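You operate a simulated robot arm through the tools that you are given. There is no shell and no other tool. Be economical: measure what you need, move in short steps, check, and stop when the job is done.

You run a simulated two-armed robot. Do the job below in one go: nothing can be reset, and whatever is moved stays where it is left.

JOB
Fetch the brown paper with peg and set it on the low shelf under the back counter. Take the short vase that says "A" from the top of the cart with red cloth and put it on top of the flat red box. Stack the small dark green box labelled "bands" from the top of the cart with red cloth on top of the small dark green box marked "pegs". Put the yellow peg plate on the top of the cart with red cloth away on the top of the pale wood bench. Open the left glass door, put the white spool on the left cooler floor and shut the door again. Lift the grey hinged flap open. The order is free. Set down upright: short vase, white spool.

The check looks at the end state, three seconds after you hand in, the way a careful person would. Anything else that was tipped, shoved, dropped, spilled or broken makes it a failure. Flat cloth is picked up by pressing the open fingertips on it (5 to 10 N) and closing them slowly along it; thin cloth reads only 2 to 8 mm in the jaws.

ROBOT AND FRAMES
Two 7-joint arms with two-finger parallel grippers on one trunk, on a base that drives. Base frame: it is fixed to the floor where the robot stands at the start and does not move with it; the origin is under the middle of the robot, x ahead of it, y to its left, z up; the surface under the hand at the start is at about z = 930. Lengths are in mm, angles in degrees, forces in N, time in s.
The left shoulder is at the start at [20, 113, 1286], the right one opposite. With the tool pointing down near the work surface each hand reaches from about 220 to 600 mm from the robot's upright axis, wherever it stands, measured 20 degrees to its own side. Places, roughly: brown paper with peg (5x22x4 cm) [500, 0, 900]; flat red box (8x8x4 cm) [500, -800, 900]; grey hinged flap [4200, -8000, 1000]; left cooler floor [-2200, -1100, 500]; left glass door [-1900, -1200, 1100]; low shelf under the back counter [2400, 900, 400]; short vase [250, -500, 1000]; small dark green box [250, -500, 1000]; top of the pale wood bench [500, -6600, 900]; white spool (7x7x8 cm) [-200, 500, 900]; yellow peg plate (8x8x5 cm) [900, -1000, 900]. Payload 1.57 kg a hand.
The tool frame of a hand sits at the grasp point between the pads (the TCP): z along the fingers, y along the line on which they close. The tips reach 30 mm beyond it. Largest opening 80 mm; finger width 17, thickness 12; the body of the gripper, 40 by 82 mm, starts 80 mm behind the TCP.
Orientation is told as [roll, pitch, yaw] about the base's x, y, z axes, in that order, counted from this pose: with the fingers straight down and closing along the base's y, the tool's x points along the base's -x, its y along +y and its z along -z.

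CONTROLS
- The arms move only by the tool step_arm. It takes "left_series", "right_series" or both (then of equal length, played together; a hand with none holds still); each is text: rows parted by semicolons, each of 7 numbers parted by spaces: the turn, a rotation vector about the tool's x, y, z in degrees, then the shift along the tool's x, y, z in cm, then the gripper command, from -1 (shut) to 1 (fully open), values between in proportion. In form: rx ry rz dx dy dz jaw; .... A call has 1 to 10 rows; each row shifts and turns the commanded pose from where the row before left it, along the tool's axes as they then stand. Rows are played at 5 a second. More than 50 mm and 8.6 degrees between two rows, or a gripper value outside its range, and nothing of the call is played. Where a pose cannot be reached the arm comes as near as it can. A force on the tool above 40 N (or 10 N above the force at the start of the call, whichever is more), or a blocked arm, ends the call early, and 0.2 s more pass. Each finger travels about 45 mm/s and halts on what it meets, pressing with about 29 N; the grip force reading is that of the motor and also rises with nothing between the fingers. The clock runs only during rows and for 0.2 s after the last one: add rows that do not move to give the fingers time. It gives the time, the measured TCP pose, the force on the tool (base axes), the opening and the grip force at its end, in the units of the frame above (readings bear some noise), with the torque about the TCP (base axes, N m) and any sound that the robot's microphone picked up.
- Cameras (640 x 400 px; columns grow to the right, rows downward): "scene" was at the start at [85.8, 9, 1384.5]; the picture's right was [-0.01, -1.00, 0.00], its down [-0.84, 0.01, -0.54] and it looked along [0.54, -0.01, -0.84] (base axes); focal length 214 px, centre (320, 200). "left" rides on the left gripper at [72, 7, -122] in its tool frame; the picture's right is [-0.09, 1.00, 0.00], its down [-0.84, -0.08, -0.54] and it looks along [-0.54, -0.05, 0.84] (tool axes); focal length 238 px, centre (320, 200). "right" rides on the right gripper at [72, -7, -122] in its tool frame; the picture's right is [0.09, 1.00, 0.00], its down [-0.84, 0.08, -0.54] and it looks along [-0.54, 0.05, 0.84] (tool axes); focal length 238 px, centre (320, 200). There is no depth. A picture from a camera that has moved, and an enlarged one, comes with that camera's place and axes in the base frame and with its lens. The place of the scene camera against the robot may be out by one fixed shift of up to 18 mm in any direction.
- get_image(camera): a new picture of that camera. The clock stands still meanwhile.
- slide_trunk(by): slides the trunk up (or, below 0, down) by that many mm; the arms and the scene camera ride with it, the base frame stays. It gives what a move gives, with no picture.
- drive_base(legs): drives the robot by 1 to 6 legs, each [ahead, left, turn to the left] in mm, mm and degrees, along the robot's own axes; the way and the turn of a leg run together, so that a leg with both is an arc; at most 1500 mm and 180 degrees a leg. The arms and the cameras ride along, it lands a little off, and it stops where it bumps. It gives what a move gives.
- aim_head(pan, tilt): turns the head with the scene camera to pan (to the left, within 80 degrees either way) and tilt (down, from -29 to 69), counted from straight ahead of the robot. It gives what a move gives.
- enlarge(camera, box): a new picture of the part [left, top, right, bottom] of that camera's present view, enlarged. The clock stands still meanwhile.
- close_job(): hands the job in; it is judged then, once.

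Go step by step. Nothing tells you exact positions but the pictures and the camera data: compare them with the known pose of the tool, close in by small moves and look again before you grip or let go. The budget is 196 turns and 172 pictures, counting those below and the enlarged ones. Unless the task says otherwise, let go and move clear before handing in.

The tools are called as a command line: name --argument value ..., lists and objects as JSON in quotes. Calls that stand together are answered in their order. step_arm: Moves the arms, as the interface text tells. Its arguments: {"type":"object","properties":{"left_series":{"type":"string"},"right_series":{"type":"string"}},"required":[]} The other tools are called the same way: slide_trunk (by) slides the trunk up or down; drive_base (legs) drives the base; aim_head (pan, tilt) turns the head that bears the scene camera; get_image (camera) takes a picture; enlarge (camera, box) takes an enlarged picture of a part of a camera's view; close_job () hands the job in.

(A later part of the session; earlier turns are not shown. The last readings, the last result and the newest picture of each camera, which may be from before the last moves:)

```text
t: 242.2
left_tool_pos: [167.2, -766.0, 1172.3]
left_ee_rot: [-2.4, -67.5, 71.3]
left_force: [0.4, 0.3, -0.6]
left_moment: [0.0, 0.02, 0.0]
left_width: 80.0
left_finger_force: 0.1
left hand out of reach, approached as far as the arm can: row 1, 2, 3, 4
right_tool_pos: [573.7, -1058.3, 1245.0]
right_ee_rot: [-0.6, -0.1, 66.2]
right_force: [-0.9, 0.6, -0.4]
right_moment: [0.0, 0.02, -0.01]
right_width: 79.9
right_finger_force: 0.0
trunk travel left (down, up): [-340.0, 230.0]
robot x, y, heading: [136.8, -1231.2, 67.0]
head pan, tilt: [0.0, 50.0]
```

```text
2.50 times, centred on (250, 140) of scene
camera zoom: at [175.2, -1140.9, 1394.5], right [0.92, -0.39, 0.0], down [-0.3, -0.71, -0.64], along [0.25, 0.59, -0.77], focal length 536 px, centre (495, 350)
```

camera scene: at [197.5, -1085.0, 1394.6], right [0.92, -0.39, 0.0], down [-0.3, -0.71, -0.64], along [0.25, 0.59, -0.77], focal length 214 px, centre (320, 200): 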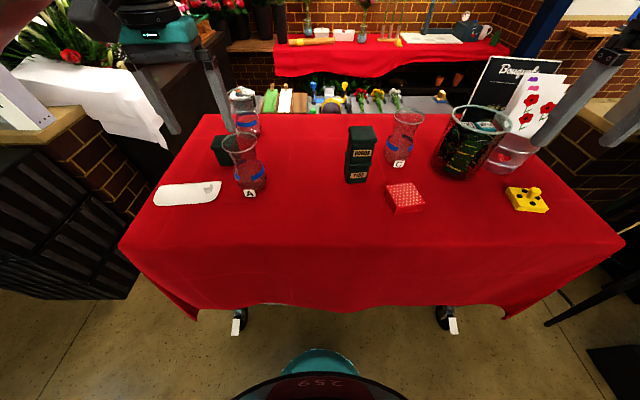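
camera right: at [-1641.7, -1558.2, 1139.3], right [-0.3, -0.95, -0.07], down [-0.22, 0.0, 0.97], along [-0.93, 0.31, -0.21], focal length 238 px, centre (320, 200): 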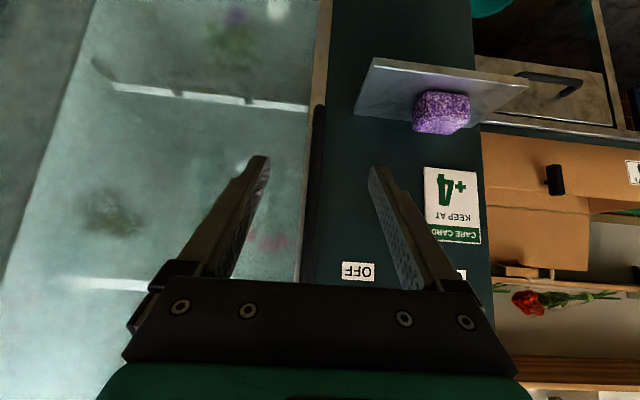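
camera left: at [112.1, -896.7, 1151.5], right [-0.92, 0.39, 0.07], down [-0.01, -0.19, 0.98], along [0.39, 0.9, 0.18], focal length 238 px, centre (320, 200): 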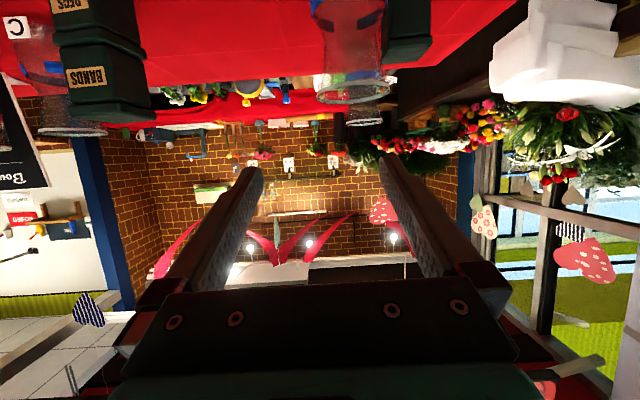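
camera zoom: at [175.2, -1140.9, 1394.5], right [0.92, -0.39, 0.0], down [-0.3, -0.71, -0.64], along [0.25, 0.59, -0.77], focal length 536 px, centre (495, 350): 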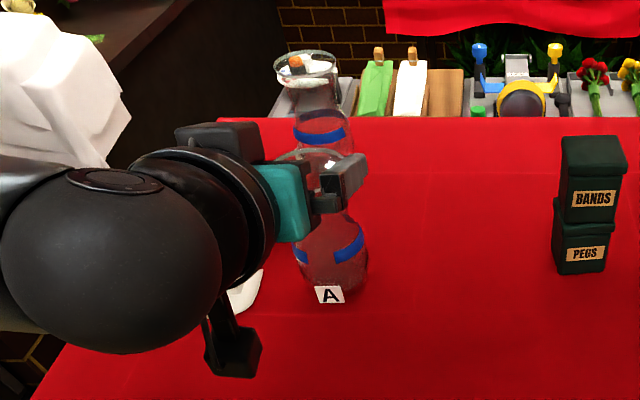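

Too folded for that height; I'll back off 120 mm more and extend while lowering.

drive_base --legs '[[-120, 0, 0]]'

step_arm --left_series "0 0 0 0.2 0 3.3 1;0 0 0 0.2 0 3.3 1;0 0 0 1.7 0 3.3 1;0 0 0 1.7 0 3.3 1;0 0 0 1.9 0 3.1 1;0 0 0 0 0 0 1"

get_image --camera "left"

enlarge --camera "scene" --box '[140, 60, 360, 220]'

```text
t: 243.4
left_tool_pos: [121.4, -876.7, 1173.5]
left_ee_rot: [-2.4, -67.6, 71.3]
left_force: [0.9, -0.2, 0.0]
left_moment: [0.03, 0.02, 0.0]
left_width: 80.0
left_finger_force: 0.0
right_tool_pos: [526.5, -1167.5, 1245.3]
right_ee_rot: [-0.6, -0.3, 66.2]
right_force: [0.1, -0.6, -0.9]
right_moment: [0.05, -0.05, 0.02]
right_width: 79.9
right_finger_force: 0.0
trunk travel left (down, up): [-340.0, 230.0]
robot x, y, heading: [87.7, -1339.7, 67.1]
head pan, tilt: [0.0, 50.0]
```

```text
t: 244.8
left_tool_pos: [173.7, -806.5, 1114.1]
left_ee_rot: [-1.5, -66.7, 71.6]
left_force: [0.1, 0.0, -0.3]
left_moment: [-0.01, 0.01, 0.0]
left_width: 79.8
left_finger_force: 0.1
left hand out of reach, approached as far as the arm can: row 2, 3, 4, 5
right_tool_pos: [525.7, -1167.8, 1245.8]
right_ee_rot: [-0.6, -0.2, 66.2]
right_force: [0.2, -0.5, 0.9]
right_moment: [0.03, 0.0, -0.02]
right_width: 79.7
right_finger_force: 0.1
trunk travel left (down, up): [-340.0, 230.0]
robot x, y, heading: [87.1, -1339.8, 67.3]
head pan, tilt: [0.0, 50.0]
```

```text
58 pictures are left
camera left: at [119.8, -937.9, 1096.4], right [-0.92, 0.37, 0.07], down [0.01, -0.18, 0.98], along [0.38, 0.91, 0.16], focal length 238 px, centre (320, 200)
```

left: 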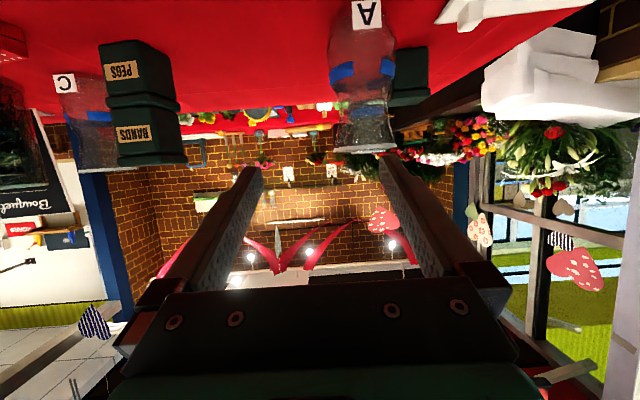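

```text
2.50 times, centred on (250, 140) of scene
camera zoom: at [127.8, -1250.1, 1394.6], right [0.92, -0.39, 0.0], down [-0.3, -0.71, -0.64], along [0.25, 0.59, -0.77], focal length 536 px, centre (495, 350)
```

zoom: 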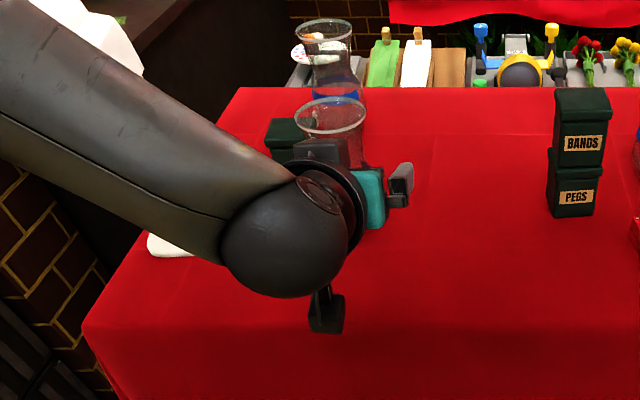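

Vase is 176 mm ahead and 48 mm left of the hand axis. Shifting left, forward and down.

step_arm --left_series "0 0 0 0 2.4 1.5 1;0 0 0 0 2.4 1.5 1;0 0 0 0.8 0 2 1;0 0 0 0.8 0 2 1;0 0 0 0.8 0 1.6 1;0 0 0 0 0 0 1"

get_image --camera "left"

```text
t: 246.2
left_tool_pos: [178.0, -759.2, 1125.2]
left_ee_rot: [-1.5, -66.8, 70.7]
left_force: [-0.2, -0.5, -0.1]
left_moment: [0.0, 0.0, 0.02]
left_width: 80.1
left_finger_force: 0.0
left hand out of reach, approached as far as the arm can: row 1, 2, 3, 4, 5
right_tool_pos: [526.7, -1167.4, 1245.3]
right_ee_rot: [-0.6, -0.1, 66.2]
right_force: [0.9, -0.4, -0.6]
right_moment: [-0.02, -0.02, -0.01]
right_width: 79.9
right_finger_force: 0.0
trunk travel left (down, up): [-340.0, 230.0]
robot x, y, heading: [87.8, -1337.8, 66.9]
head pan, tilt: [0.0, 50.0]
```

```text
56 pictures are left
camera left: at [122.7, -889.6, 1106.1], right [-0.92, 0.39, 0.07], down [0.0, -0.18, 0.98], along [0.39, 0.9, 0.17], focal length 238 px, centre (320, 200)
```

left: 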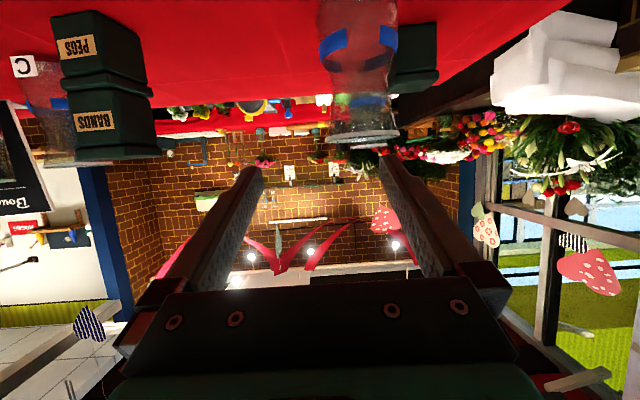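

The horizontal pose is only comfortable near shoulder height, so I'll raise the hand relative to the shoulder and lower the trunk instead.

step_arm --left_series "0 0 0 -3.45 0 -1.5 1;0 0 0 -3.45 0 -1.5 1;0 0 0 -3.45 0 -1.5 1;0 0 0 -3.45 0 -1.5 1"

slide_trunk --by -200

get_image --camera "left"

```text
t: 247.2
left_tool_pos: [173.5, -760.3, 1275.6]
left_ee_rot: [-2.5, -67.5, 71.5]
left_force: [-0.7, 0.5, 0.8]
left_moment: [-0.02, 0.02, 0.01]
left_width: 80.0
left_finger_force: 0.2
right_tool_pos: [527.0, -1168.3, 1245.7]
right_ee_rot: [-0.6, -0.1, 66.2]
right_force: [0.7, -1.2, -0.7]
right_moment: [0.01, -0.02, -0.02]
right_width: 80.3
right_finger_force: 0.2
trunk travel left (down, up): [-340.0, 230.0]
robot x, y, heading: [88.7, -1335.2, 67.2]
head pan, tilt: [0.0, 50.0]
```

```text
t: 249.4
left_tool_pos: [173.7, -760.4, 1075.1]
left_ee_rot: [-2.4, -67.5, 71.4]
left_force: [-0.1, -0.7, -0.9]
left_moment: [0.0, 0.01, -0.03]
left_width: 79.9
left_finger_force: 0.1
right_tool_pos: [525.7, -1167.6, 1045.2]
right_ee_rot: [-0.6, -0.1, 66.2]
right_force: [-0.1, 0.7, 0.0]
right_moment: [0.01, 0.01, -0.02]
right_width: 80.1
right_finger_force: 0.0
trunk travel left (down, up): [-140.0, 430.0]
robot x, y, heading: [88.4, -1339.6, 66.9]
head pan, tilt: [0.0, 50.0]
```

```text
55 pictures are left
camera left: at [118.0, -890.7, 1054.2], right [-0.92, 0.39, 0.07], down [-0.01, -0.19, 0.98], along [0.39, 0.9, 0.18], focal length 238 px, centre (320, 200)
```

left: 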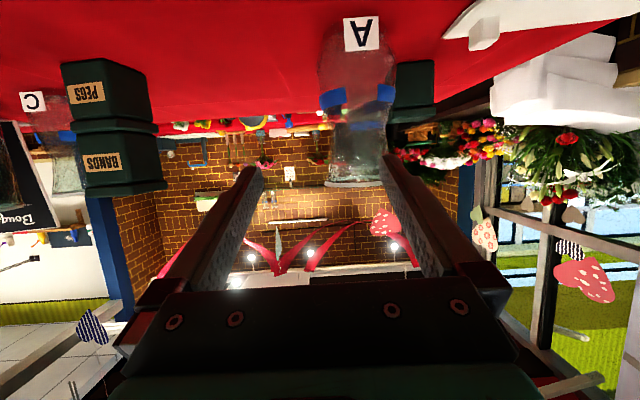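

Now the neck (z≈1030) is 132 mm ahead, 34 mm left. Shifting and advancing partway.

step_arm --left_series "0 0 0 0 1.7 0 1;0 0 0 0 1.7 0 1;0 0 0 0.2 0 2.5 1;0 0 0 0.2 0 2.5 1;0 0 0 0 0 0 1"

get_image --camera "left"

enlarge --camera "scene" --box '[160, 60, 380, 220]'

```text
t: 250.6
left_tool_pos: [157.4, -706.6, 1052.2]
left_ee_rot: [-2.3, -67.6, 71.3]
left_force: [0.3, -0.4, -0.2]
left_moment: [0.01, -0.02, 0.01]
left_width: 80.1
left_finger_force: 0.0
right_tool_pos: [527.8, -1167.3, 1046.2]
right_ee_rot: [-0.5, -0.1, 66.3]
right_force: [0.0, 0.1, 0.2]
right_moment: [0.02, 0.01, 0.0]
right_width: 79.8
right_finger_force: 0.0
trunk travel left (down, up): [-140.0, 430.0]
robot x, y, heading: [92.6, -1339.0, 66.9]
head pan, tilt: [0.0, 50.0]
```

```text
54 pictures are left
camera left: at [102.1, -836.9, 1031.1], right [-0.92, 0.39, 0.07], down [-0.01, -0.19, 0.98], along [0.39, 0.9, 0.18], focal length 238 px, centre (320, 200)
```

left: 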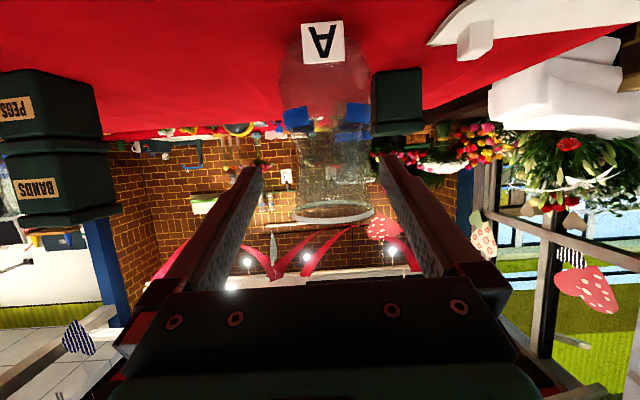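

```text
2.50 times, centred on (270, 140) of scene
camera zoom: at [128.6, -1250.0, 1194.6], right [0.92, -0.39, 0.0], down [-0.3, -0.71, -0.64], along [0.25, 0.59, -0.77], focal length 536 px, centre (445, 350)
```

zoom: 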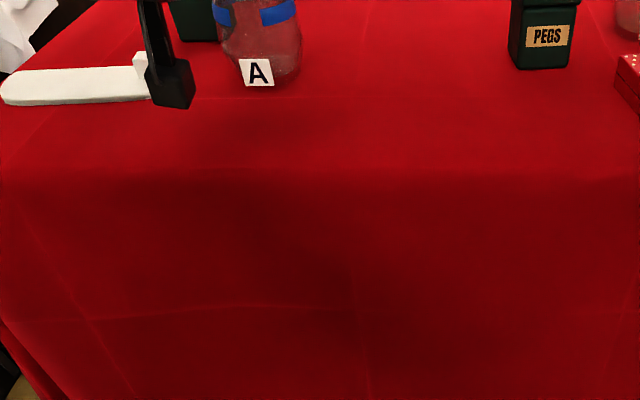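

Centered within 8 mm. Final advance around the neck.

step_arm --left_series "0 0 0 -0.6 0.4 2.8 1;0 0 0 -0.6 0.35 2.8 1;0 0 0 -0.6 0 2.7 1;0 0 0 0 0 0 1"

get_image --camera "left"

```text
t: 251.6
left_tool_pos: [182.0, -624.4, 1035.3]
left_ee_rot: [-2.5, -67.5, 71.4]
left_force: [0.1, 0.4, 0.2]
left_moment: [0.0, -0.02, -0.01]
left_width: 79.7
left_finger_force: 0.3
right_tool_pos: [527.5, -1168.0, 1046.0]
right_ee_rot: [-0.6, -0.1, 66.2]
right_force: [0.3, -0.5, -0.2]
right_moment: [-0.02, -0.01, -0.04]
right_width: 80.3
right_finger_force: 0.1
trunk travel left (down, up): [-140.0, 430.0]
robot x, y, heading: [88.1, -1344.0, 67.0]
head pan, tilt: [0.0, 50.0]
```

```text
52 pictures are left
camera left: at [126.5, -755.0, 1015.2], right [-0.92, 0.39, 0.07], down [-0.01, -0.19, 0.98], along [0.39, 0.9, 0.18], focal length 238 px, centre (320, 200)
```

left: 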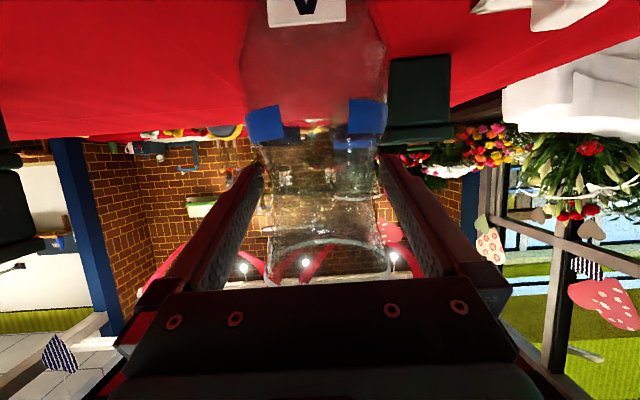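

The neck is between the fingers. Closing.

step_arm --left_series "0 0 0 0 0 0 0.8;0 0 0 0 0 0 0.6;0 0 0 0 0 0 0.4;0 0 0 0 0 0 0.2;0 0 0 0 0 0 0.2;0 0 0 0 0 0 0.2"

get_image --camera "left"

```text
t: 253.0
left_tool_pos: [181.7, -624.3, 1035.8]
left_ee_rot: [-2.3, -67.5, 71.4]
left_force: [-2.5, 1.3, 0.3]
left_moment: [0.21, 0.39, 0.04]
left_width: 64.4
left_finger_force: 29.6
right_tool_pos: [527.0, -1167.3, 1046.5]
right_ee_rot: [-0.6, -0.2, 66.2]
right_force: [0.4, -1.3, -0.3]
right_moment: [0.02, -0.02, 0.03]
right_width: 80.1
right_finger_force: 0.2
trunk travel left (down, up): [-140.0, 430.0]
robot x, y, heading: [92.1, -1340.5, 67.1]
head pan, tilt: [0.0, 50.0]
```

```text
51 pictures are left
camera left: at [125.9, -754.9, 1015.5], right [-0.92, 0.39, 0.07], down [-0.01, -0.19, 0.98], along [0.39, 0.9, 0.18], focal length 238 px, centre (320, 200)
```

left: 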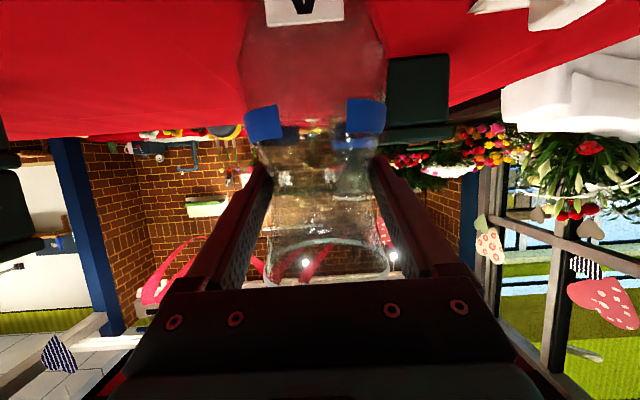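

Vase A gripped at the neck. Lifting with the trunk, then backing, moving right and forward to the red box at about (544,-830).

step_arm --left_series "0 0 0 0 0 0 0;0 0 0 0 0 0 -0.2"

slide_trunk --by 110

drive_base --legs '[[-150, 0, 0], [0, -414, 0]]'

aim_head --pan 0 --tilt 35

get_image --camera "scene"

get_image --camera "left"

```text
t: 253.6
left_tool_pos: [182.5, -624.8, 1036.2]
left_ee_rot: [-2.4, -67.4, 71.4]
left_force: [-2.1, 1.7, 1.0]
left_moment: [0.26, 0.46, -0.04]
left_width: 64.3
left_finger_force: 28.4
right_tool_pos: [527.5, -1167.2, 1046.1]
right_ee_rot: [-0.6, 0.0, 66.2]
right_force: [0.1, 0.5, 1.0]
right_moment: [0.03, 0.0, -0.02]
right_width: 80.2
right_finger_force: 0.1
trunk travel left (down, up): [-140.0, 430.0]
robot x, y, heading: [88.1, -1337.9, 67.1]
head pan, tilt: [0.0, 50.0]
```

```text
t: 255.0
left_tool_pos: [183.0, -624.6, 1145.0]
left_ee_rot: [-2.3, -67.4, 71.4]
left_force: [0.0, -0.3, -5.9]
left_moment: [-0.05, 0.03, -0.03]
left_width: 64.2
left_finger_force: 29.0
right_tool_pos: [527.2, -1166.6, 1156.0]
right_ee_rot: [-0.5, 0.0, 66.2]
right_force: [0.6, 0.2, -0.8]
right_moment: [0.03, -0.03, 0.0]
right_width: 80.0
right_finger_force: 0.0
trunk travel left (down, up): [-250.0, 320.0]
robot x, y, heading: [85.4, -1340.0, 67.2]
head pan, tilt: [0.0, 50.0]
```

```text
t: 258.5
left_tool_pos: [493.7, -919.4, 1145.4]
left_ee_rot: [-2.2, -67.6, 71.6]
left_force: [0.4, 1.3, -5.7]
left_moment: [-0.05, 0.01, 0.0]
left_width: 64.3
left_finger_force: 28.7
right_tool_pos: [842.1, -1461.7, 1154.7]
right_ee_rot: [-0.6, -0.2, 66.5]
right_force: [-0.7, 0.0, -0.1]
right_moment: [0.01, -0.03, -0.01]
right_width: 80.0
right_finger_force: 0.0
trunk travel left (down, up): [-250.0, 320.0]
robot x, y, heading: [401.5, -1637.0, 67.3]
head pan, tilt: [0.0, 50.0]
```

```text
t: 259.2
left_tool_pos: [493.8, -919.3, 1144.7]
left_ee_rot: [-2.4, -67.4, 71.7]
left_force: [-0.9, -0.7, -5.5]
left_moment: [-0.03, 0.04, 0.0]
left_width: 64.0
left_finger_force: 28.6
right_tool_pos: [841.5, -1461.0, 1155.5]
right_ee_rot: [-0.6, 0.0, 66.5]
right_force: [0.1, -0.3, -0.3]
right_moment: [0.0, -0.04, 0.0]
right_width: 80.1
right_finger_force: 0.0
trunk travel left (down, up): [-250.0, 320.0]
robot x, y, heading: [402.6, -1634.8, 67.0]
head pan, tilt: [0.0, 35.0]
```

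```text
50 pictures are left
camera scene: at [447.8, -1535.1, 1326.2], right [0.92, -0.39, 0.0], down [-0.22, -0.53, -0.82], along [0.32, 0.75, -0.57], focal length 214 px, centre (320, 200)
```

scene: 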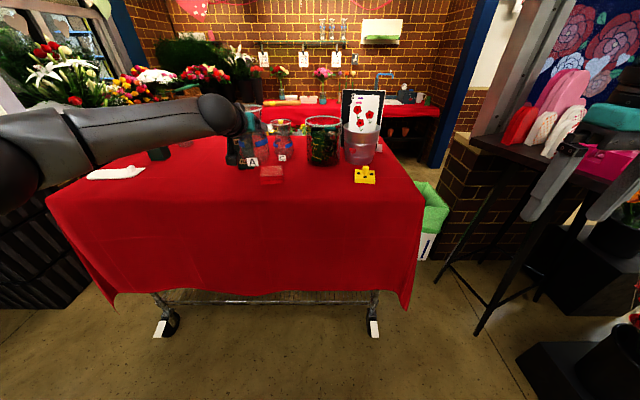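

```text
49 pictures are left
camera left: at [438.8, -1050.7, 1124.5], right [-0.92, 0.38, 0.07], down [-0.01, -0.19, 0.98], along [0.39, 0.9, 0.18], focal length 238 px, centre (320, 200)
```

left: 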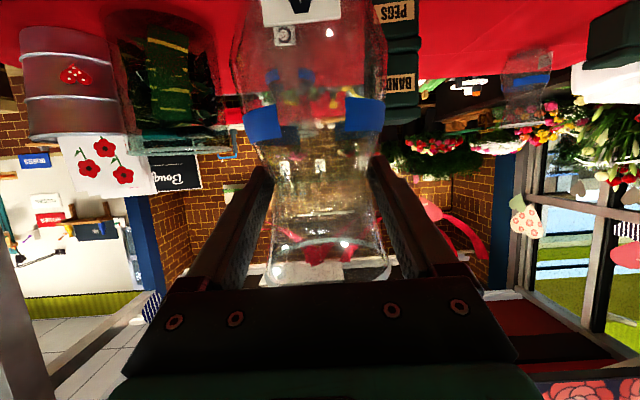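

enlarge --camera "scene" --box '[215, 110, 315, 190]'

```text
5.00 times, centred on (265, 150) of scene
camera zoom: at [447.8, -1535.1, 1326.2], right [0.92, -0.39, 0.0], down [-0.22, -0.53, -0.82], along [0.32, 0.75, -0.57], focal length 1072 px, centre (595, 450)
```

zoom: 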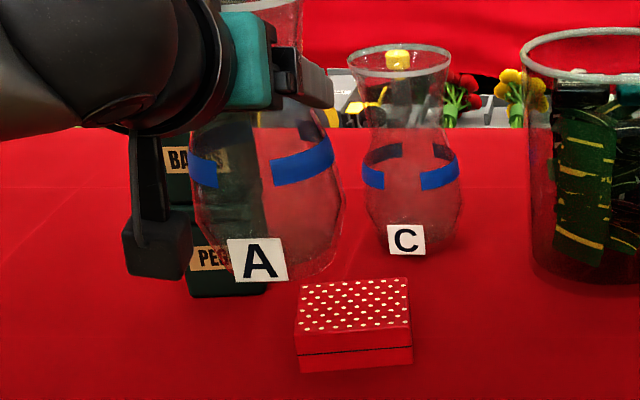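

Target offset is 103 mm ahead and 12 mm right. Driving most of it.

drive_base --legs '[[97, -12, 0]]'

enlarge --camera "scene" --box '[215, 110, 315, 190]'

get_image --camera "right"

```text
t: 260.4
left_tool_pos: [543.0, -833.7, 1144.5]
left_ee_rot: [-2.4, -67.3, 71.8]
left_force: [0.4, 0.6, -6.0]
left_moment: [-0.05, 0.01, 0.0]
left_width: 64.0
left_finger_force: 28.9
right_tool_pos: [890.0, -1375.4, 1155.3]
right_ee_rot: [-0.7, -0.1, 66.5]
right_force: [1.2, 0.7, -0.3]
right_moment: [-0.02, 0.0, 0.01]
right_width: 79.9
right_finger_force: 0.1
trunk travel left (down, up): [-250.0, 320.0]
robot x, y, heading: [452.4, -1554.3, 67.3]
head pan, tilt: [0.0, 35.0]
```

```text
5.00 times, centred on (265, 150) of scene
camera zoom: at [496.7, -1449.5, 1326.1], right [0.92, -0.39, 0.0], down [-0.22, -0.53, -0.82], along [0.32, 0.75, -0.57], focal length 1072 px, centre (595, 450)
```

zoom: 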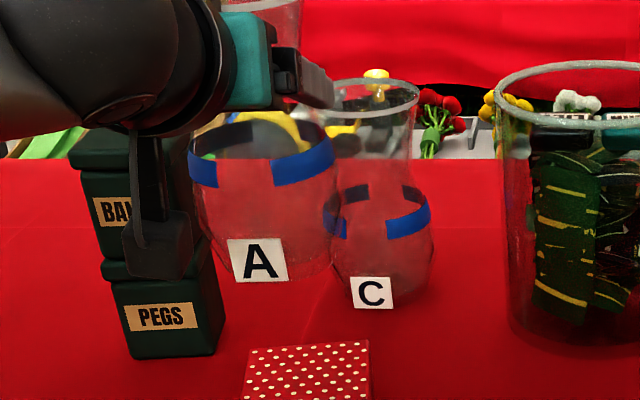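

```text
46 pictures are left
camera right: at [867.1, -1445.2, 1276.5], right [-0.95, 0.31, -0.01], down [0.26, 0.8, 0.54], along [0.18, 0.51, -0.84], focal length 238 px, centre (320, 200)
```

right: 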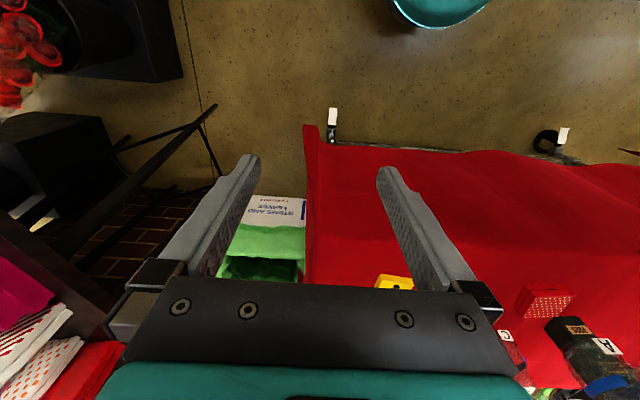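

Estimates of the box differ by ~15 mm, so I'll lower to just above it and compare directly.

slide_trunk --by -55

enlarge --camera "scene" --box '[215, 110, 315, 190]'

enlarge --camera "right" --box '[460, 250, 640, 400]'

```text
t: 261.4
left_tool_pos: [542.7, -836.2, 1090.8]
left_ee_rot: [-2.4, -67.4, 71.7]
left_force: [-0.8, -0.5, -5.1]
left_moment: [-0.06, 0.04, 0.02]
left_width: 64.1
left_finger_force: 29.2
right_tool_pos: [890.2, -1376.5, 1101.6]
right_ee_rot: [-0.5, -0.1, 66.5]
right_force: [0.9, -0.8, -1.0]
right_moment: [-0.01, 0.02, 0.01]
right_width: 79.9
right_finger_force: 0.0
trunk travel left (down, up): [-195.0, 375.0]
robot x, y, heading: [452.7, -1550.8, 67.2]
head pan, tilt: [0.0, 35.0]
```

```text
5.00 times, centred on (265, 150) of scene
camera zoom: at [496.0, -1450.8, 1271.3], right [0.92, -0.39, 0.0], down [-0.22, -0.53, -0.82], along [0.32, 0.76, -0.57], focal length 1072 px, centre (595, 450)
```

zoom: 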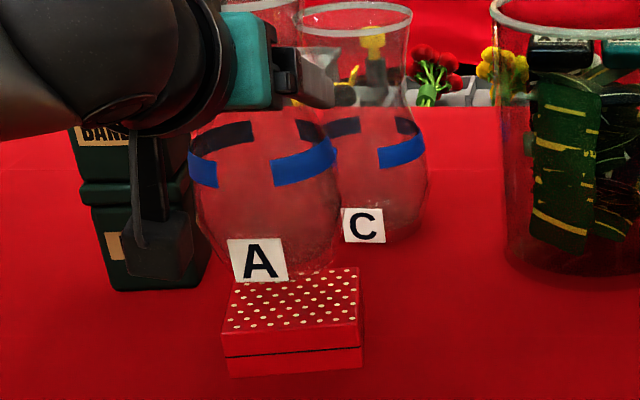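

```text
2.67 times, centred on (550, 325) of right
camera zoom: at [866.4, -1446.4, 1221.9], right [-0.95, 0.31, -0.01], down [0.26, 0.8, 0.54], along [0.18, 0.51, -0.84], focal length 636 px, centre (-293, -133)
```

zoom: 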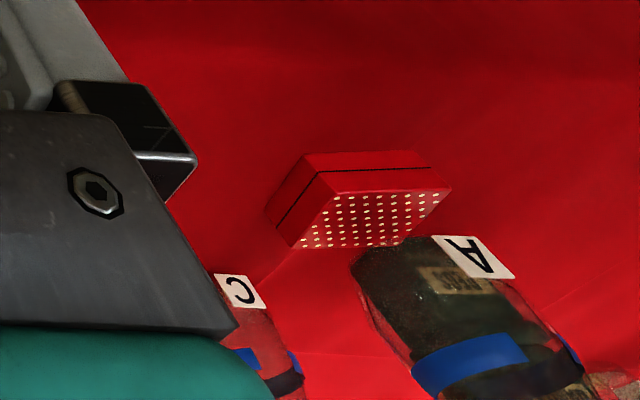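

The vase should go ~10 mm right and ~10 mm back. Adjusting, lowering 10 mm more and looking again.

step_arm --left_series "0 0 0 0.4 -1.0 -0.9 -0.2;0 0 0 0 0 0 -0.2"

slide_trunk --by -10

enlarge --camera "scene" --box '[235, 130, 305, 190]'

enlarge --camera "right" --box '[530, 270, 640, 370]'

```text
t: 261.9
left_tool_pos: [548.5, -848.2, 1090.2]
left_ee_rot: [-2.4, -67.4, 71.7]
left_force: [0.5, -0.7, -6.4]
left_moment: [-0.07, 0.06, 0.02]
left_width: 63.9
left_finger_force: 29.0
right_tool_pos: [891.0, -1377.2, 1100.7]
right_ee_rot: [-0.6, -0.1, 66.5]
right_force: [0.8, 0.1, -0.9]
right_moment: [-0.02, 0.01, 0.02]
right_width: 80.1
right_finger_force: 0.0
trunk travel left (down, up): [-195.0, 375.0]
robot x, y, heading: [450.7, -1550.6, 67.3]
head pan, tilt: [0.0, 35.0]
```

```text
t: 262.5
left_tool_pos: [547.7, -847.9, 1080.2]
left_ee_rot: [-2.3, -67.4, 71.7]
left_force: [0.3, 0.0, -6.0]
left_moment: [-0.02, 0.04, 0.0]
left_width: 64.3
left_finger_force: 28.8
right_tool_pos: [889.5, -1377.8, 1090.5]
right_ee_rot: [-0.6, 0.0, 66.5]
right_force: [-0.3, -0.7, 0.1]
right_moment: [-0.01, 0.02, 0.0]
right_width: 79.8
right_finger_force: 0.0
trunk travel left (down, up): [-185.0, 385.0]
robot x, y, heading: [449.8, -1553.9, 67.3]
head pan, tilt: [0.0, 35.0]
```

```text
6.67 times, centred on (270, 160) of scene
camera zoom: at [496.0, -1450.7, 1261.2], right [0.92, -0.39, 0.0], down [-0.22, -0.53, -0.82], along [0.32, 0.76, -0.57], focal length 1430 px, centre (653, 467)
```

zoom: 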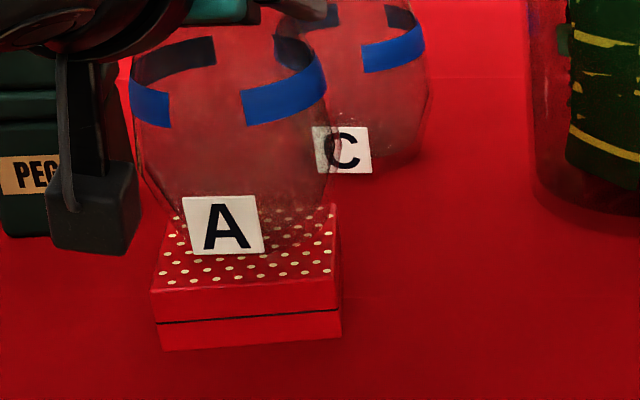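

```text
4.00 times, centred on (585, 320) of right
camera zoom: at [866.4, -1446.4, 1211.9], right [-0.95, 0.31, -0.01], down [0.26, 0.8, 0.54], along [0.18, 0.51, -0.84], focal length 953 px, centre (-740, -280)
```

zoom: 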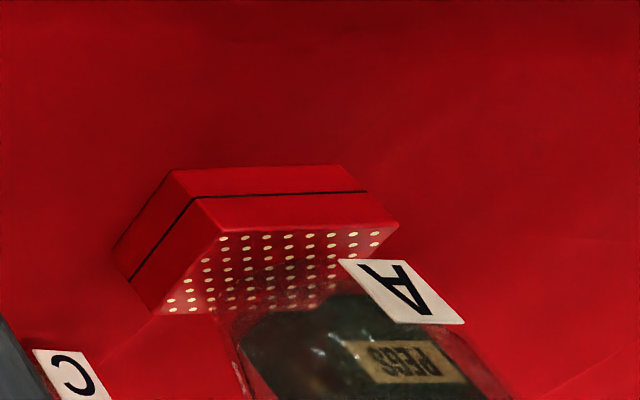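

Both views say a little more right and back. Adjust 8 mm right, 10 mm back.

step_arm --left_series "0 0 0 0.4 -0.8 -0.9 -0.2;0 0 0 0 0 0 -0.2"

slide_trunk --by -6

enlarge --camera "scene" --box '[235, 130, 305, 190]'

enlarge --camera "right" --box '[530, 270, 640, 370]'

```text
t: 263.1
left_tool_pos: [551.7, -860.5, 1077.8]
left_ee_rot: [-2.3, -67.4, 71.8]
left_force: [0.4, 0.4, -5.7]
left_moment: [-0.04, 0.01, 0.02]
left_width: 64.1
left_finger_force: 29.1
right_tool_pos: [889.4, -1376.3, 1091.0]
right_ee_rot: [-0.6, -0.1, 66.5]
right_force: [0.6, -0.9, -0.2]
right_moment: [0.01, 0.0, 0.05]
right_width: 80.1
right_finger_force: 0.0
trunk travel left (down, up): [-185.0, 385.0]
robot x, y, heading: [448.3, -1554.1, 67.1]
head pan, tilt: [0.0, 35.0]
```

```text
t: 263.7
left_tool_pos: [551.0, -860.8, 1072.5]
left_ee_rot: [-2.5, -67.3, 71.7]
left_force: [-0.2, -1.0, -6.0]
left_moment: [-0.03, 0.02, 0.0]
left_width: 64.1
left_finger_force: 29.0
right_tool_pos: [890.0, -1376.6, 1083.6]
right_ee_rot: [-0.6, 0.0, 66.5]
right_force: [1.3, 1.0, 0.6]
right_moment: [0.0, 0.03, -0.02]
right_width: 80.0
right_finger_force: 0.1
trunk travel left (down, up): [-179.0, 391.0]
robot x, y, heading: [448.9, -1551.2, 67.3]
head pan, tilt: [0.0, 35.0]
```

```text
6.67 times, centred on (270, 160) of scene
camera zoom: at [496.0, -1450.7, 1255.2], right [0.92, -0.39, 0.0], down [-0.22, -0.53, -0.82], along [0.32, 0.76, -0.57], focal length 1430 px, centre (653, 467)
```

zoom: 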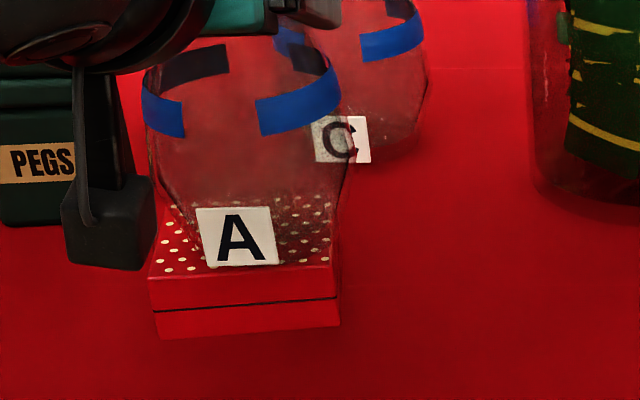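

```text
4.00 times, centred on (585, 320) of right
camera zoom: at [866.5, -1446.4, 1205.8], right [-0.95, 0.31, -0.01], down [0.26, 0.8, 0.54], along [0.18, 0.51, -0.84], focal length 953 px, centre (-740, -280)
```

zoom: 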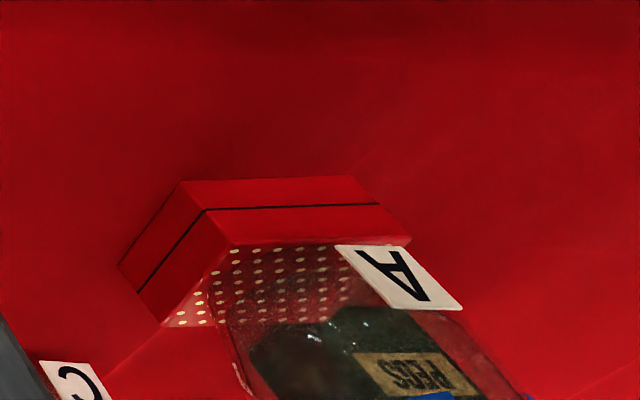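

Looks centred now. Lowering in 2 mm steps until contact.

step_arm --left_series "0 0 0 0.18 0 0.08 -0.2;0 0 0 0.18 0 0.08 -0.2;0 0 0 0 0 0 -0.2"

```text
t: 264.5
left_tool_pos: [553.1, -859.9, 1070.4]
left_ee_rot: [-2.3, -67.5, 71.7]
left_force: [0.3, 1.5, -5.3]
left_moment: [0.01, 0.01, 0.01]
left_width: 64.2
left_finger_force: 28.6
right_tool_pos: [889.3, -1376.8, 1084.5]
right_ee_rot: [-0.6, 0.0, 66.5]
right_force: [-0.7, 0.2, 0.3]
right_moment: [0.0, 0.01, 0.01]
right_width: 80.0
right_finger_force: 0.0
trunk travel left (down, up): [-179.0, 391.0]
robot x, y, heading: [451.2, -1552.6, 67.3]
head pan, tilt: [0.0, 35.0]
```

step_arm --left_series "0 0 0 0.18 0 0.08 -0.2;0 0 0 0.18 0 0.08 -0.2;0 0 0 0 0 0 -0.2"

step_arm --left_series "0 0 0 0.18 0 0.08 -0.2;0 0 0 0.18 0 0.08 -0.2;0 0 0 0 0 0 -0.2"

```text
t: 265.3
left_tool_pos: [552.9, -861.7, 1069.3]
left_ee_rot: [-2.3, -67.8, 71.5]
left_force: [-0.5, 1.5, 7.0]
left_moment: [0.26, 0.42, 0.01]
left_width: 64.3
left_finger_force: 29.2
right_tool_pos: [890.1, -1377.8, 1083.5]
right_ee_rot: [-0.7, -0.3, 66.6]
right_force: [0.2, -0.3, 0.8]
right_moment: [-0.01, 0.0, 0.0]
right_width: 80.1
right_finger_force: 0.1
trunk travel left (down, up): [-179.0, 391.0]
robot x, y, heading: [449.2, -1547.1, 67.2]
head pan, tilt: [0.0, 35.0]
```

```text
t: 266.1
left_tool_pos: [552.1, -862.4, 1067.5]
left_ee_rot: [-2.3, -68.3, 71.6]
left_force: [0.7, 1.6, 21.7]
left_moment: [0.32, 0.7, -0.03]
left_width: 63.8
left_finger_force: 29.3
right_tool_pos: [889.4, -1378.2, 1085.3]
right_ee_rot: [-0.7, -0.2, 66.5]
right_force: [-0.5, 0.0, -0.5]
right_moment: [0.0, 0.01, 0.01]
right_width: 80.0
right_finger_force: 0.0
trunk travel left (down, up): [-179.0, 391.0]
robot x, y, heading: [448.1, -1552.8, 67.0]
head pan, tilt: [0.0, 35.0]
```

Contact made. Easing off and checking before release.

step_arm --left_series "0 0 0 -0.28 0 -0.12 -0.2;0 0 0 0 0 0 -0.2"

enlarge --camera "scene" --box '[235, 120, 305, 180]'

```text
t: 266.7
left_tool_pos: [553.1, -860.7, 1068.7]
left_ee_rot: [-2.4, -67.9, 71.5]
left_force: [1.8, 5.3, 16.4]
left_moment: [0.69, 0.37, -0.14]
left_width: 64.1
left_finger_force: 29.1
right_tool_pos: [890.9, -1378.1, 1083.7]
right_ee_rot: [-0.7, -0.2, 66.4]
right_force: [0.4, -0.8, 0.1]
right_moment: [0.03, 0.0, 0.0]
right_width: 80.0
right_finger_force: 0.1
trunk travel left (down, up): [-179.0, 391.0]
robot x, y, heading: [452.9, -1551.3, 67.3]
head pan, tilt: [0.0, 35.0]
```

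```text
6.67 times, centred on (270, 150) of scene
camera zoom: at [496.1, -1452.2, 1255.4], right [0.92, -0.39, 0.0], down [-0.22, -0.53, -0.82], along [0.32, 0.76, -0.57], focal length 1430 px, centre (653, 533)
```

zoom: 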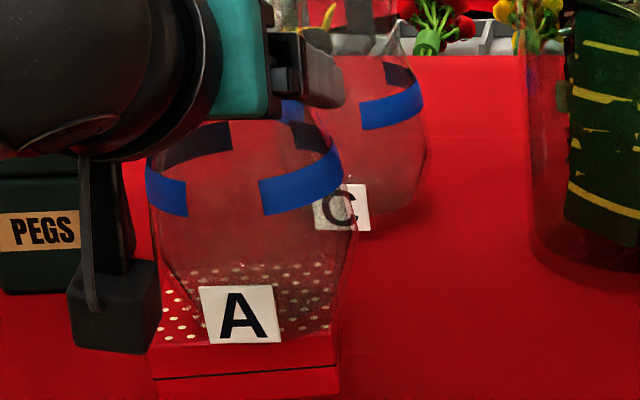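

Vase sits on the box within its edges. Opening slowly, then backing straight out.

step_arm --left_series "0 0 0 0 0 0 0.5;0 0 0 0 0 0 0.7;0 0 0 0 0 0 0.9;0 0 0 0 0 0 1;0 0 0 0 0 0 1"

enlarge --camera "scene" --box '[235, 120, 305, 180]'

```text
t: 267.9
left_tool_pos: [551.0, -860.5, 1064.6]
left_ee_rot: [-2.5, -67.5, 71.6]
left_force: [0.1, 0.0, 0.3]
left_moment: [0.03, -0.02, 0.02]
left_width: 80.0
left_finger_force: 0.0
right_tool_pos: [890.0, -1377.8, 1084.0]
right_ee_rot: [-0.6, -0.2, 66.5]
right_force: [-0.3, 0.0, -0.4]
right_moment: [0.01, 0.0, -0.01]
right_width: 79.9
right_finger_force: 0.1
trunk travel left (down, up): [-179.0, 391.0]
robot x, y, heading: [451.7, -1550.1, 67.5]
head pan, tilt: [0.0, 35.0]
```

```text
6.67 times, centred on (270, 150) of scene
camera zoom: at [496.0, -1451.2, 1255.3], right [0.92, -0.39, 0.0], down [-0.22, -0.53, -0.82], along [0.32, 0.76, -0.57], focal length 1430 px, centre (653, 533)
```

zoom: 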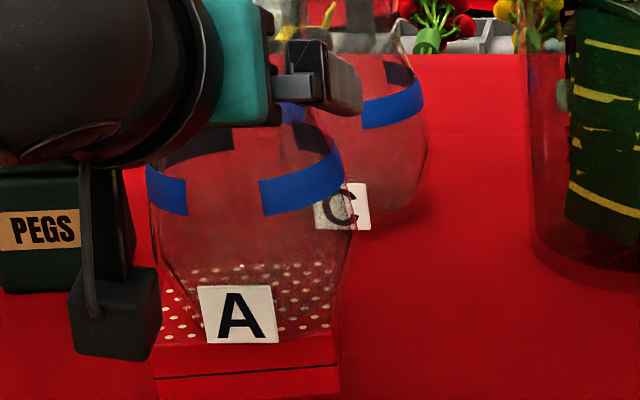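

Vase is stable and free. Retreating horizontally.

step_arm --left_series "0 0 0 0.8 0 -1.9 1;0 0 0 1.0 0 -2.5 1;0 0 0 1.0 0 -2.5 1;0 0 0 0 0 0 1"

drive_base --legs '[[-150, 0, 0]]'

get_image --camera "scene"

```text
t: 268.9
left_tool_pos: [526.5, -928.0, 1066.3]
left_ee_rot: [-2.4, -67.5, 71.8]
left_force: [-0.4, 0.4, -0.4]
left_moment: [0.0, 0.01, -0.01]
left_width: 79.9
left_finger_force: 0.0
right_tool_pos: [890.1, -1378.3, 1085.1]
right_ee_rot: [-0.6, -0.2, 66.6]
right_force: [0.0, -0.8, 0.7]
right_moment: [0.01, 0.01, 0.02]
right_width: 79.9
right_finger_force: 0.1
trunk travel left (down, up): [-179.0, 391.0]
robot x, y, heading: [455.2, -1551.9, 67.4]
head pan, tilt: [0.0, 35.0]
```

```text
t: 270.2
left_tool_pos: [467.8, -1064.6, 1066.3]
left_ee_rot: [-2.4, -67.5, 71.8]
left_force: [0.5, 0.2, -0.6]
left_moment: [0.01, -0.03, 0.02]
left_width: 80.0
left_finger_force: 0.1
right_tool_pos: [833.5, -1512.2, 1085.3]
right_ee_rot: [-0.7, -0.2, 66.5]
right_force: [-0.1, 0.4, 0.6]
right_moment: [0.03, -0.03, -0.01]
right_width: 80.1
right_finger_force: 0.1
trunk travel left (down, up): [-179.0, 391.0]
robot x, y, heading: [393.9, -1687.1, 67.4]
head pan, tilt: [0.0, 35.0]
```

```text
37 pictures are left
camera scene: at [438.8, -1587.5, 1255.4], right [0.92, -0.38, 0.0], down [-0.22, -0.53, -0.82], along [0.32, 0.76, -0.57], focal length 214 px, centre (320, 200)
```

scene: 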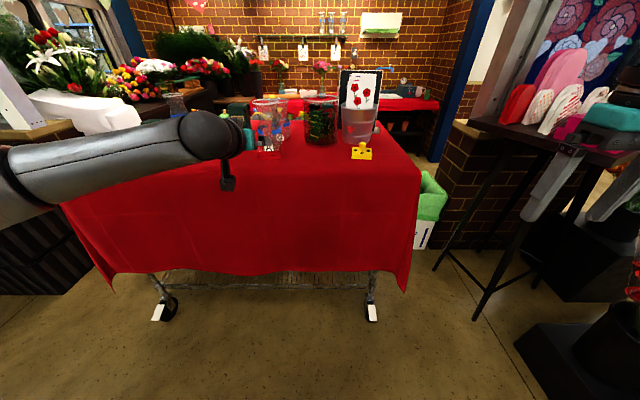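

Vase A stands on the red box. Now the yellow peg plate (~(855,-972)): restoring trunk and left hand, then driving so the right hand can reach it.

slide_trunk --by 161

step_arm --left_series "0 8.5 0 0 0 0 0;0 8.5 0 0 0 0 0;0 8.5 0 0 0 0 0;0 8.5 0 0 0 0 0;0 8.5 0 0 0 0 0;0 8.5 0 0 0 0 0;0 8.5 0 0 0 0 0;0 8 0 0 0 0 0"

drive_base --legs '[[345, 35, 0]]'

get_image --camera "right"

```text
t: 272.1
left_tool_pos: [467.2, -1064.0, 1227.7]
left_ee_rot: [-2.3, -67.5, 71.7]
left_force: [0.0, -0.3, -1.0]
left_moment: [0.0, 0.0, 0.04]
left_width: 79.9
left_finger_force: 0.0
right_tool_pos: [833.7, -1512.0, 1245.3]
right_ee_rot: [-0.6, -0.2, 66.6]
right_force: [-0.8, -0.1, -0.2]
right_moment: [-0.01, 0.01, -0.01]
right_width: 80.1
right_finger_force: 0.0
trunk travel left (down, up): [-340.0, 230.0]
robot x, y, heading: [396.0, -1688.9, 67.5]
head pan, tilt: [0.0, 35.0]
```

```text
t: 273.9
left_tool_pos: [473.1, -1100.0, 1209.1]
left_ee_rot: [-1.5, -3.4, 69.7]
left_force: [0.0, 0.0, 0.1]
left_moment: [0.04, 0.03, -0.01]
left_width: 39.9
left_finger_force: 0.1
left hand out of reach, approached as far as the arm can: row 8
right_tool_pos: [833.0, -1511.6, 1245.6]
right_ee_rot: [-0.6, -0.1, 66.5]
right_force: [-0.6, 0.9, 0.2]
right_moment: [-0.03, -0.04, -0.02]
right_width: 79.8
right_finger_force: 0.0
trunk travel left (down, up): [-340.0, 230.0]
robot x, y, heading: [392.5, -1685.8, 67.1]
head pan, tilt: [0.0, 35.0]
```

```text
t: 276.1
left_tool_pos: [570.9, -770.6, 1208.1]
left_ee_rot: [-1.5, -3.5, 69.7]
left_force: [0.3, 0.0, -0.7]
left_moment: [-0.02, 0.04, 0.05]
left_width: 39.9
left_finger_force: 0.1
right_tool_pos: [931.7, -1181.4, 1245.1]
right_ee_rot: [-0.7, -0.1, 66.7]
right_force: [0.3, -0.5, -0.1]
right_moment: [-0.02, -0.01, -0.02]
right_width: 79.9
right_finger_force: 0.1
trunk travel left (down, up): [-340.0, 230.0]
robot x, y, heading: [497.5, -1357.2, 67.6]
head pan, tilt: [0.0, 35.0]
```

```text
36 pictures are left
camera right: at [908.1, -1251.2, 1366.8], right [-0.95, 0.31, -0.01], down [0.25, 0.8, 0.54], along [0.18, 0.51, -0.84], focal length 238 px, centre (320, 200)
```

right: 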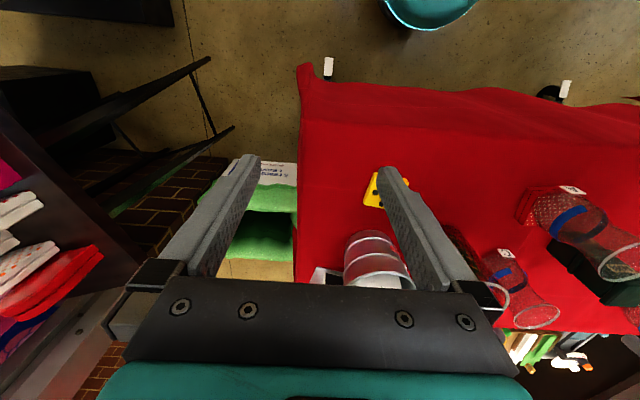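

Yellow plate is near (864,-978). Moving the right hand over it.

step_arm --right_series "0 0 0 -3.2 2.86 0 0.4;0 0 0 -3.2 2.86 0 0.4;0 0 0 -3.2 2.86 0 0.4;0 0 0 -3.2 2.86 0 0.4;0 0 0 -2.7 2.86 0 0.4;0 0 0 0 0 4 0.4;0 0 0 0 0 4 0.4;0 0 0 0 0 4 0.4;0 0 0 0 0 3 0.4;0 0 0 0 0 0 0.4"

get_image --camera "right"

```text
t: 278.3
left_tool_pos: [571.0, -770.8, 1209.5]
left_ee_rot: [-1.6, -3.6, 69.8]
left_force: [0.6, 0.4, -0.1]
left_moment: [-0.01, 0.01, -0.03]
left_width: 40.0
left_finger_force: 0.2
right_tool_pos: [861.6, -982.9, 1092.3]
right_ee_rot: [-0.7, -0.2, 66.7]
right_force: [0.6, 0.1, -0.7]
right_moment: [0.0, -0.05, -0.02]
right_width: 56.2
right_finger_force: 0.0
trunk travel left (down, up): [-340.0, 230.0]
robot x, y, heading: [492.9, -1361.1, 67.6]
head pan, tilt: [0.0, 35.0]
```

```text
35 pictures are left
camera right: at [837.9, -1052.6, 1214.0], right [-0.95, 0.31, -0.01], down [0.25, 0.8, 0.54], along [0.18, 0.51, -0.84], focal length 238 px, centre (320, 200)
```

right: 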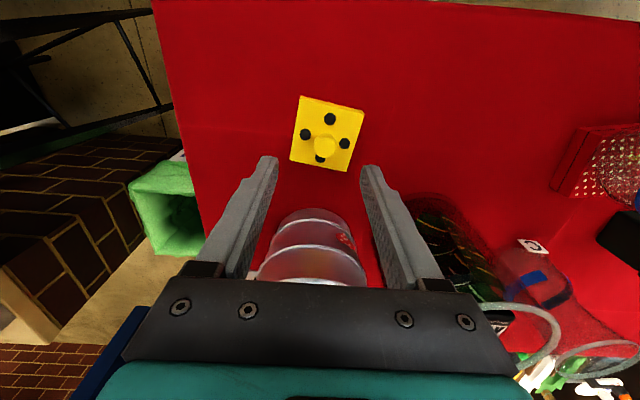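

Knob at (864,-968). Aligning and descending to it.

step_arm --right_series "0 0 0 -1.5 0.4 0 0;0 0 0 0 0 4 0;0 0 0 0 0 3.5 0;0 0 0 0 0 2 0;0 0 0 0 0 0 0"

get_image --camera "right"

```text
t: 279.5
left_tool_pos: [571.5, -770.6, 1208.2]
left_ee_rot: [-1.5, -3.5, 69.8]
left_force: [-0.3, -0.1, 0.8]
left_moment: [-0.01, -0.01, -0.03]
left_width: 39.9
left_finger_force: 0.1
right_tool_pos: [870.9, -1012.2, 1017.6]
right_ee_rot: [-0.6, -0.2, 66.6]
right_force: [0.0, -0.7, 0.8]
right_moment: [0.0, -0.02, 0.02]
right_width: 40.2
right_finger_force: 0.0
right hand out of reach, approached as far as the arm can: row 1, 2, 3, 4
trunk travel left (down, up): [-340.0, 230.0]
robot x, y, heading: [494.4, -1355.5, 67.6]
head pan, tilt: [0.0, 35.0]
```

```text
34 pictures are left
camera right: at [846.5, -1081.7, 1138.3], right [-0.95, 0.31, -0.01], down [0.25, 0.8, 0.54], along [0.18, 0.51, -0.84], focal length 238 px, centre (320, 200)
```

right: 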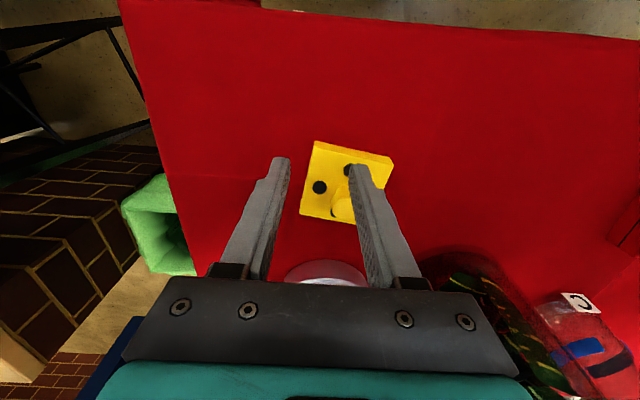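

Just out of reach; lift a little and drive 60 mm ahead.

step_arm --right_series "0 0 0 1 1.5 -3 0;0 0 0 0 0 0 0"

drive_base --legs '[[60, 0, 0]]'

get_image --camera "right"

```text
t: 280.1
left_tool_pos: [572.8, -771.4, 1208.1]
left_ee_rot: [-1.5, -3.6, 69.7]
left_force: [0.0, 0.3, -0.3]
left_moment: [-0.01, 0.02, -0.03]
left_width: 40.0
left_finger_force: 0.0
right_tool_pos: [850.3, -1015.0, 1047.1]
right_ee_rot: [-0.5, 0.0, 66.5]
right_force: [0.0, 0.2, 0.4]
right_moment: [-0.02, 0.0, 0.04]
right_width: 40.0
right_finger_force: 0.0
trunk travel left (down, up): [-340.0, 230.0]
robot x, y, heading: [493.1, -1358.2, 67.5]
head pan, tilt: [0.0, 35.0]
```

```text
t: 281.1
left_tool_pos: [593.4, -715.4, 1208.6]
left_ee_rot: [-1.5, -3.4, 69.8]
left_force: [-0.2, 0.0, 0.6]
left_moment: [-0.02, -0.03, 0.02]
left_width: 40.2
left_finger_force: 0.1
right_tool_pos: [873.8, -959.0, 1047.5]
right_ee_rot: [-0.6, -0.1, 66.8]
right_force: [0.4, 0.2, -0.8]
right_moment: [-0.03, -0.03, 0.01]
right_width: 39.9
right_finger_force: 0.0
trunk travel left (down, up): [-340.0, 230.0]
robot x, y, heading: [515.7, -1303.6, 67.5]
head pan, tilt: [0.0, 35.0]
```

```text
33 pictures are left
camera right: at [850.3, -1028.4, 1169.1], right [-0.95, 0.31, -0.01], down [0.25, 0.8, 0.54], along [0.18, 0.51, -0.84], focal length 238 px, centre (320, 200)
```

right: 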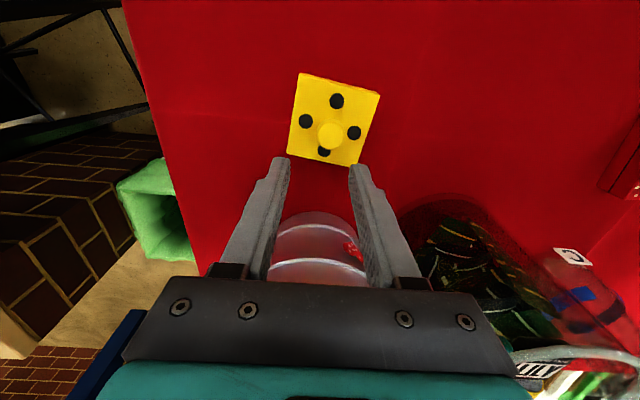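

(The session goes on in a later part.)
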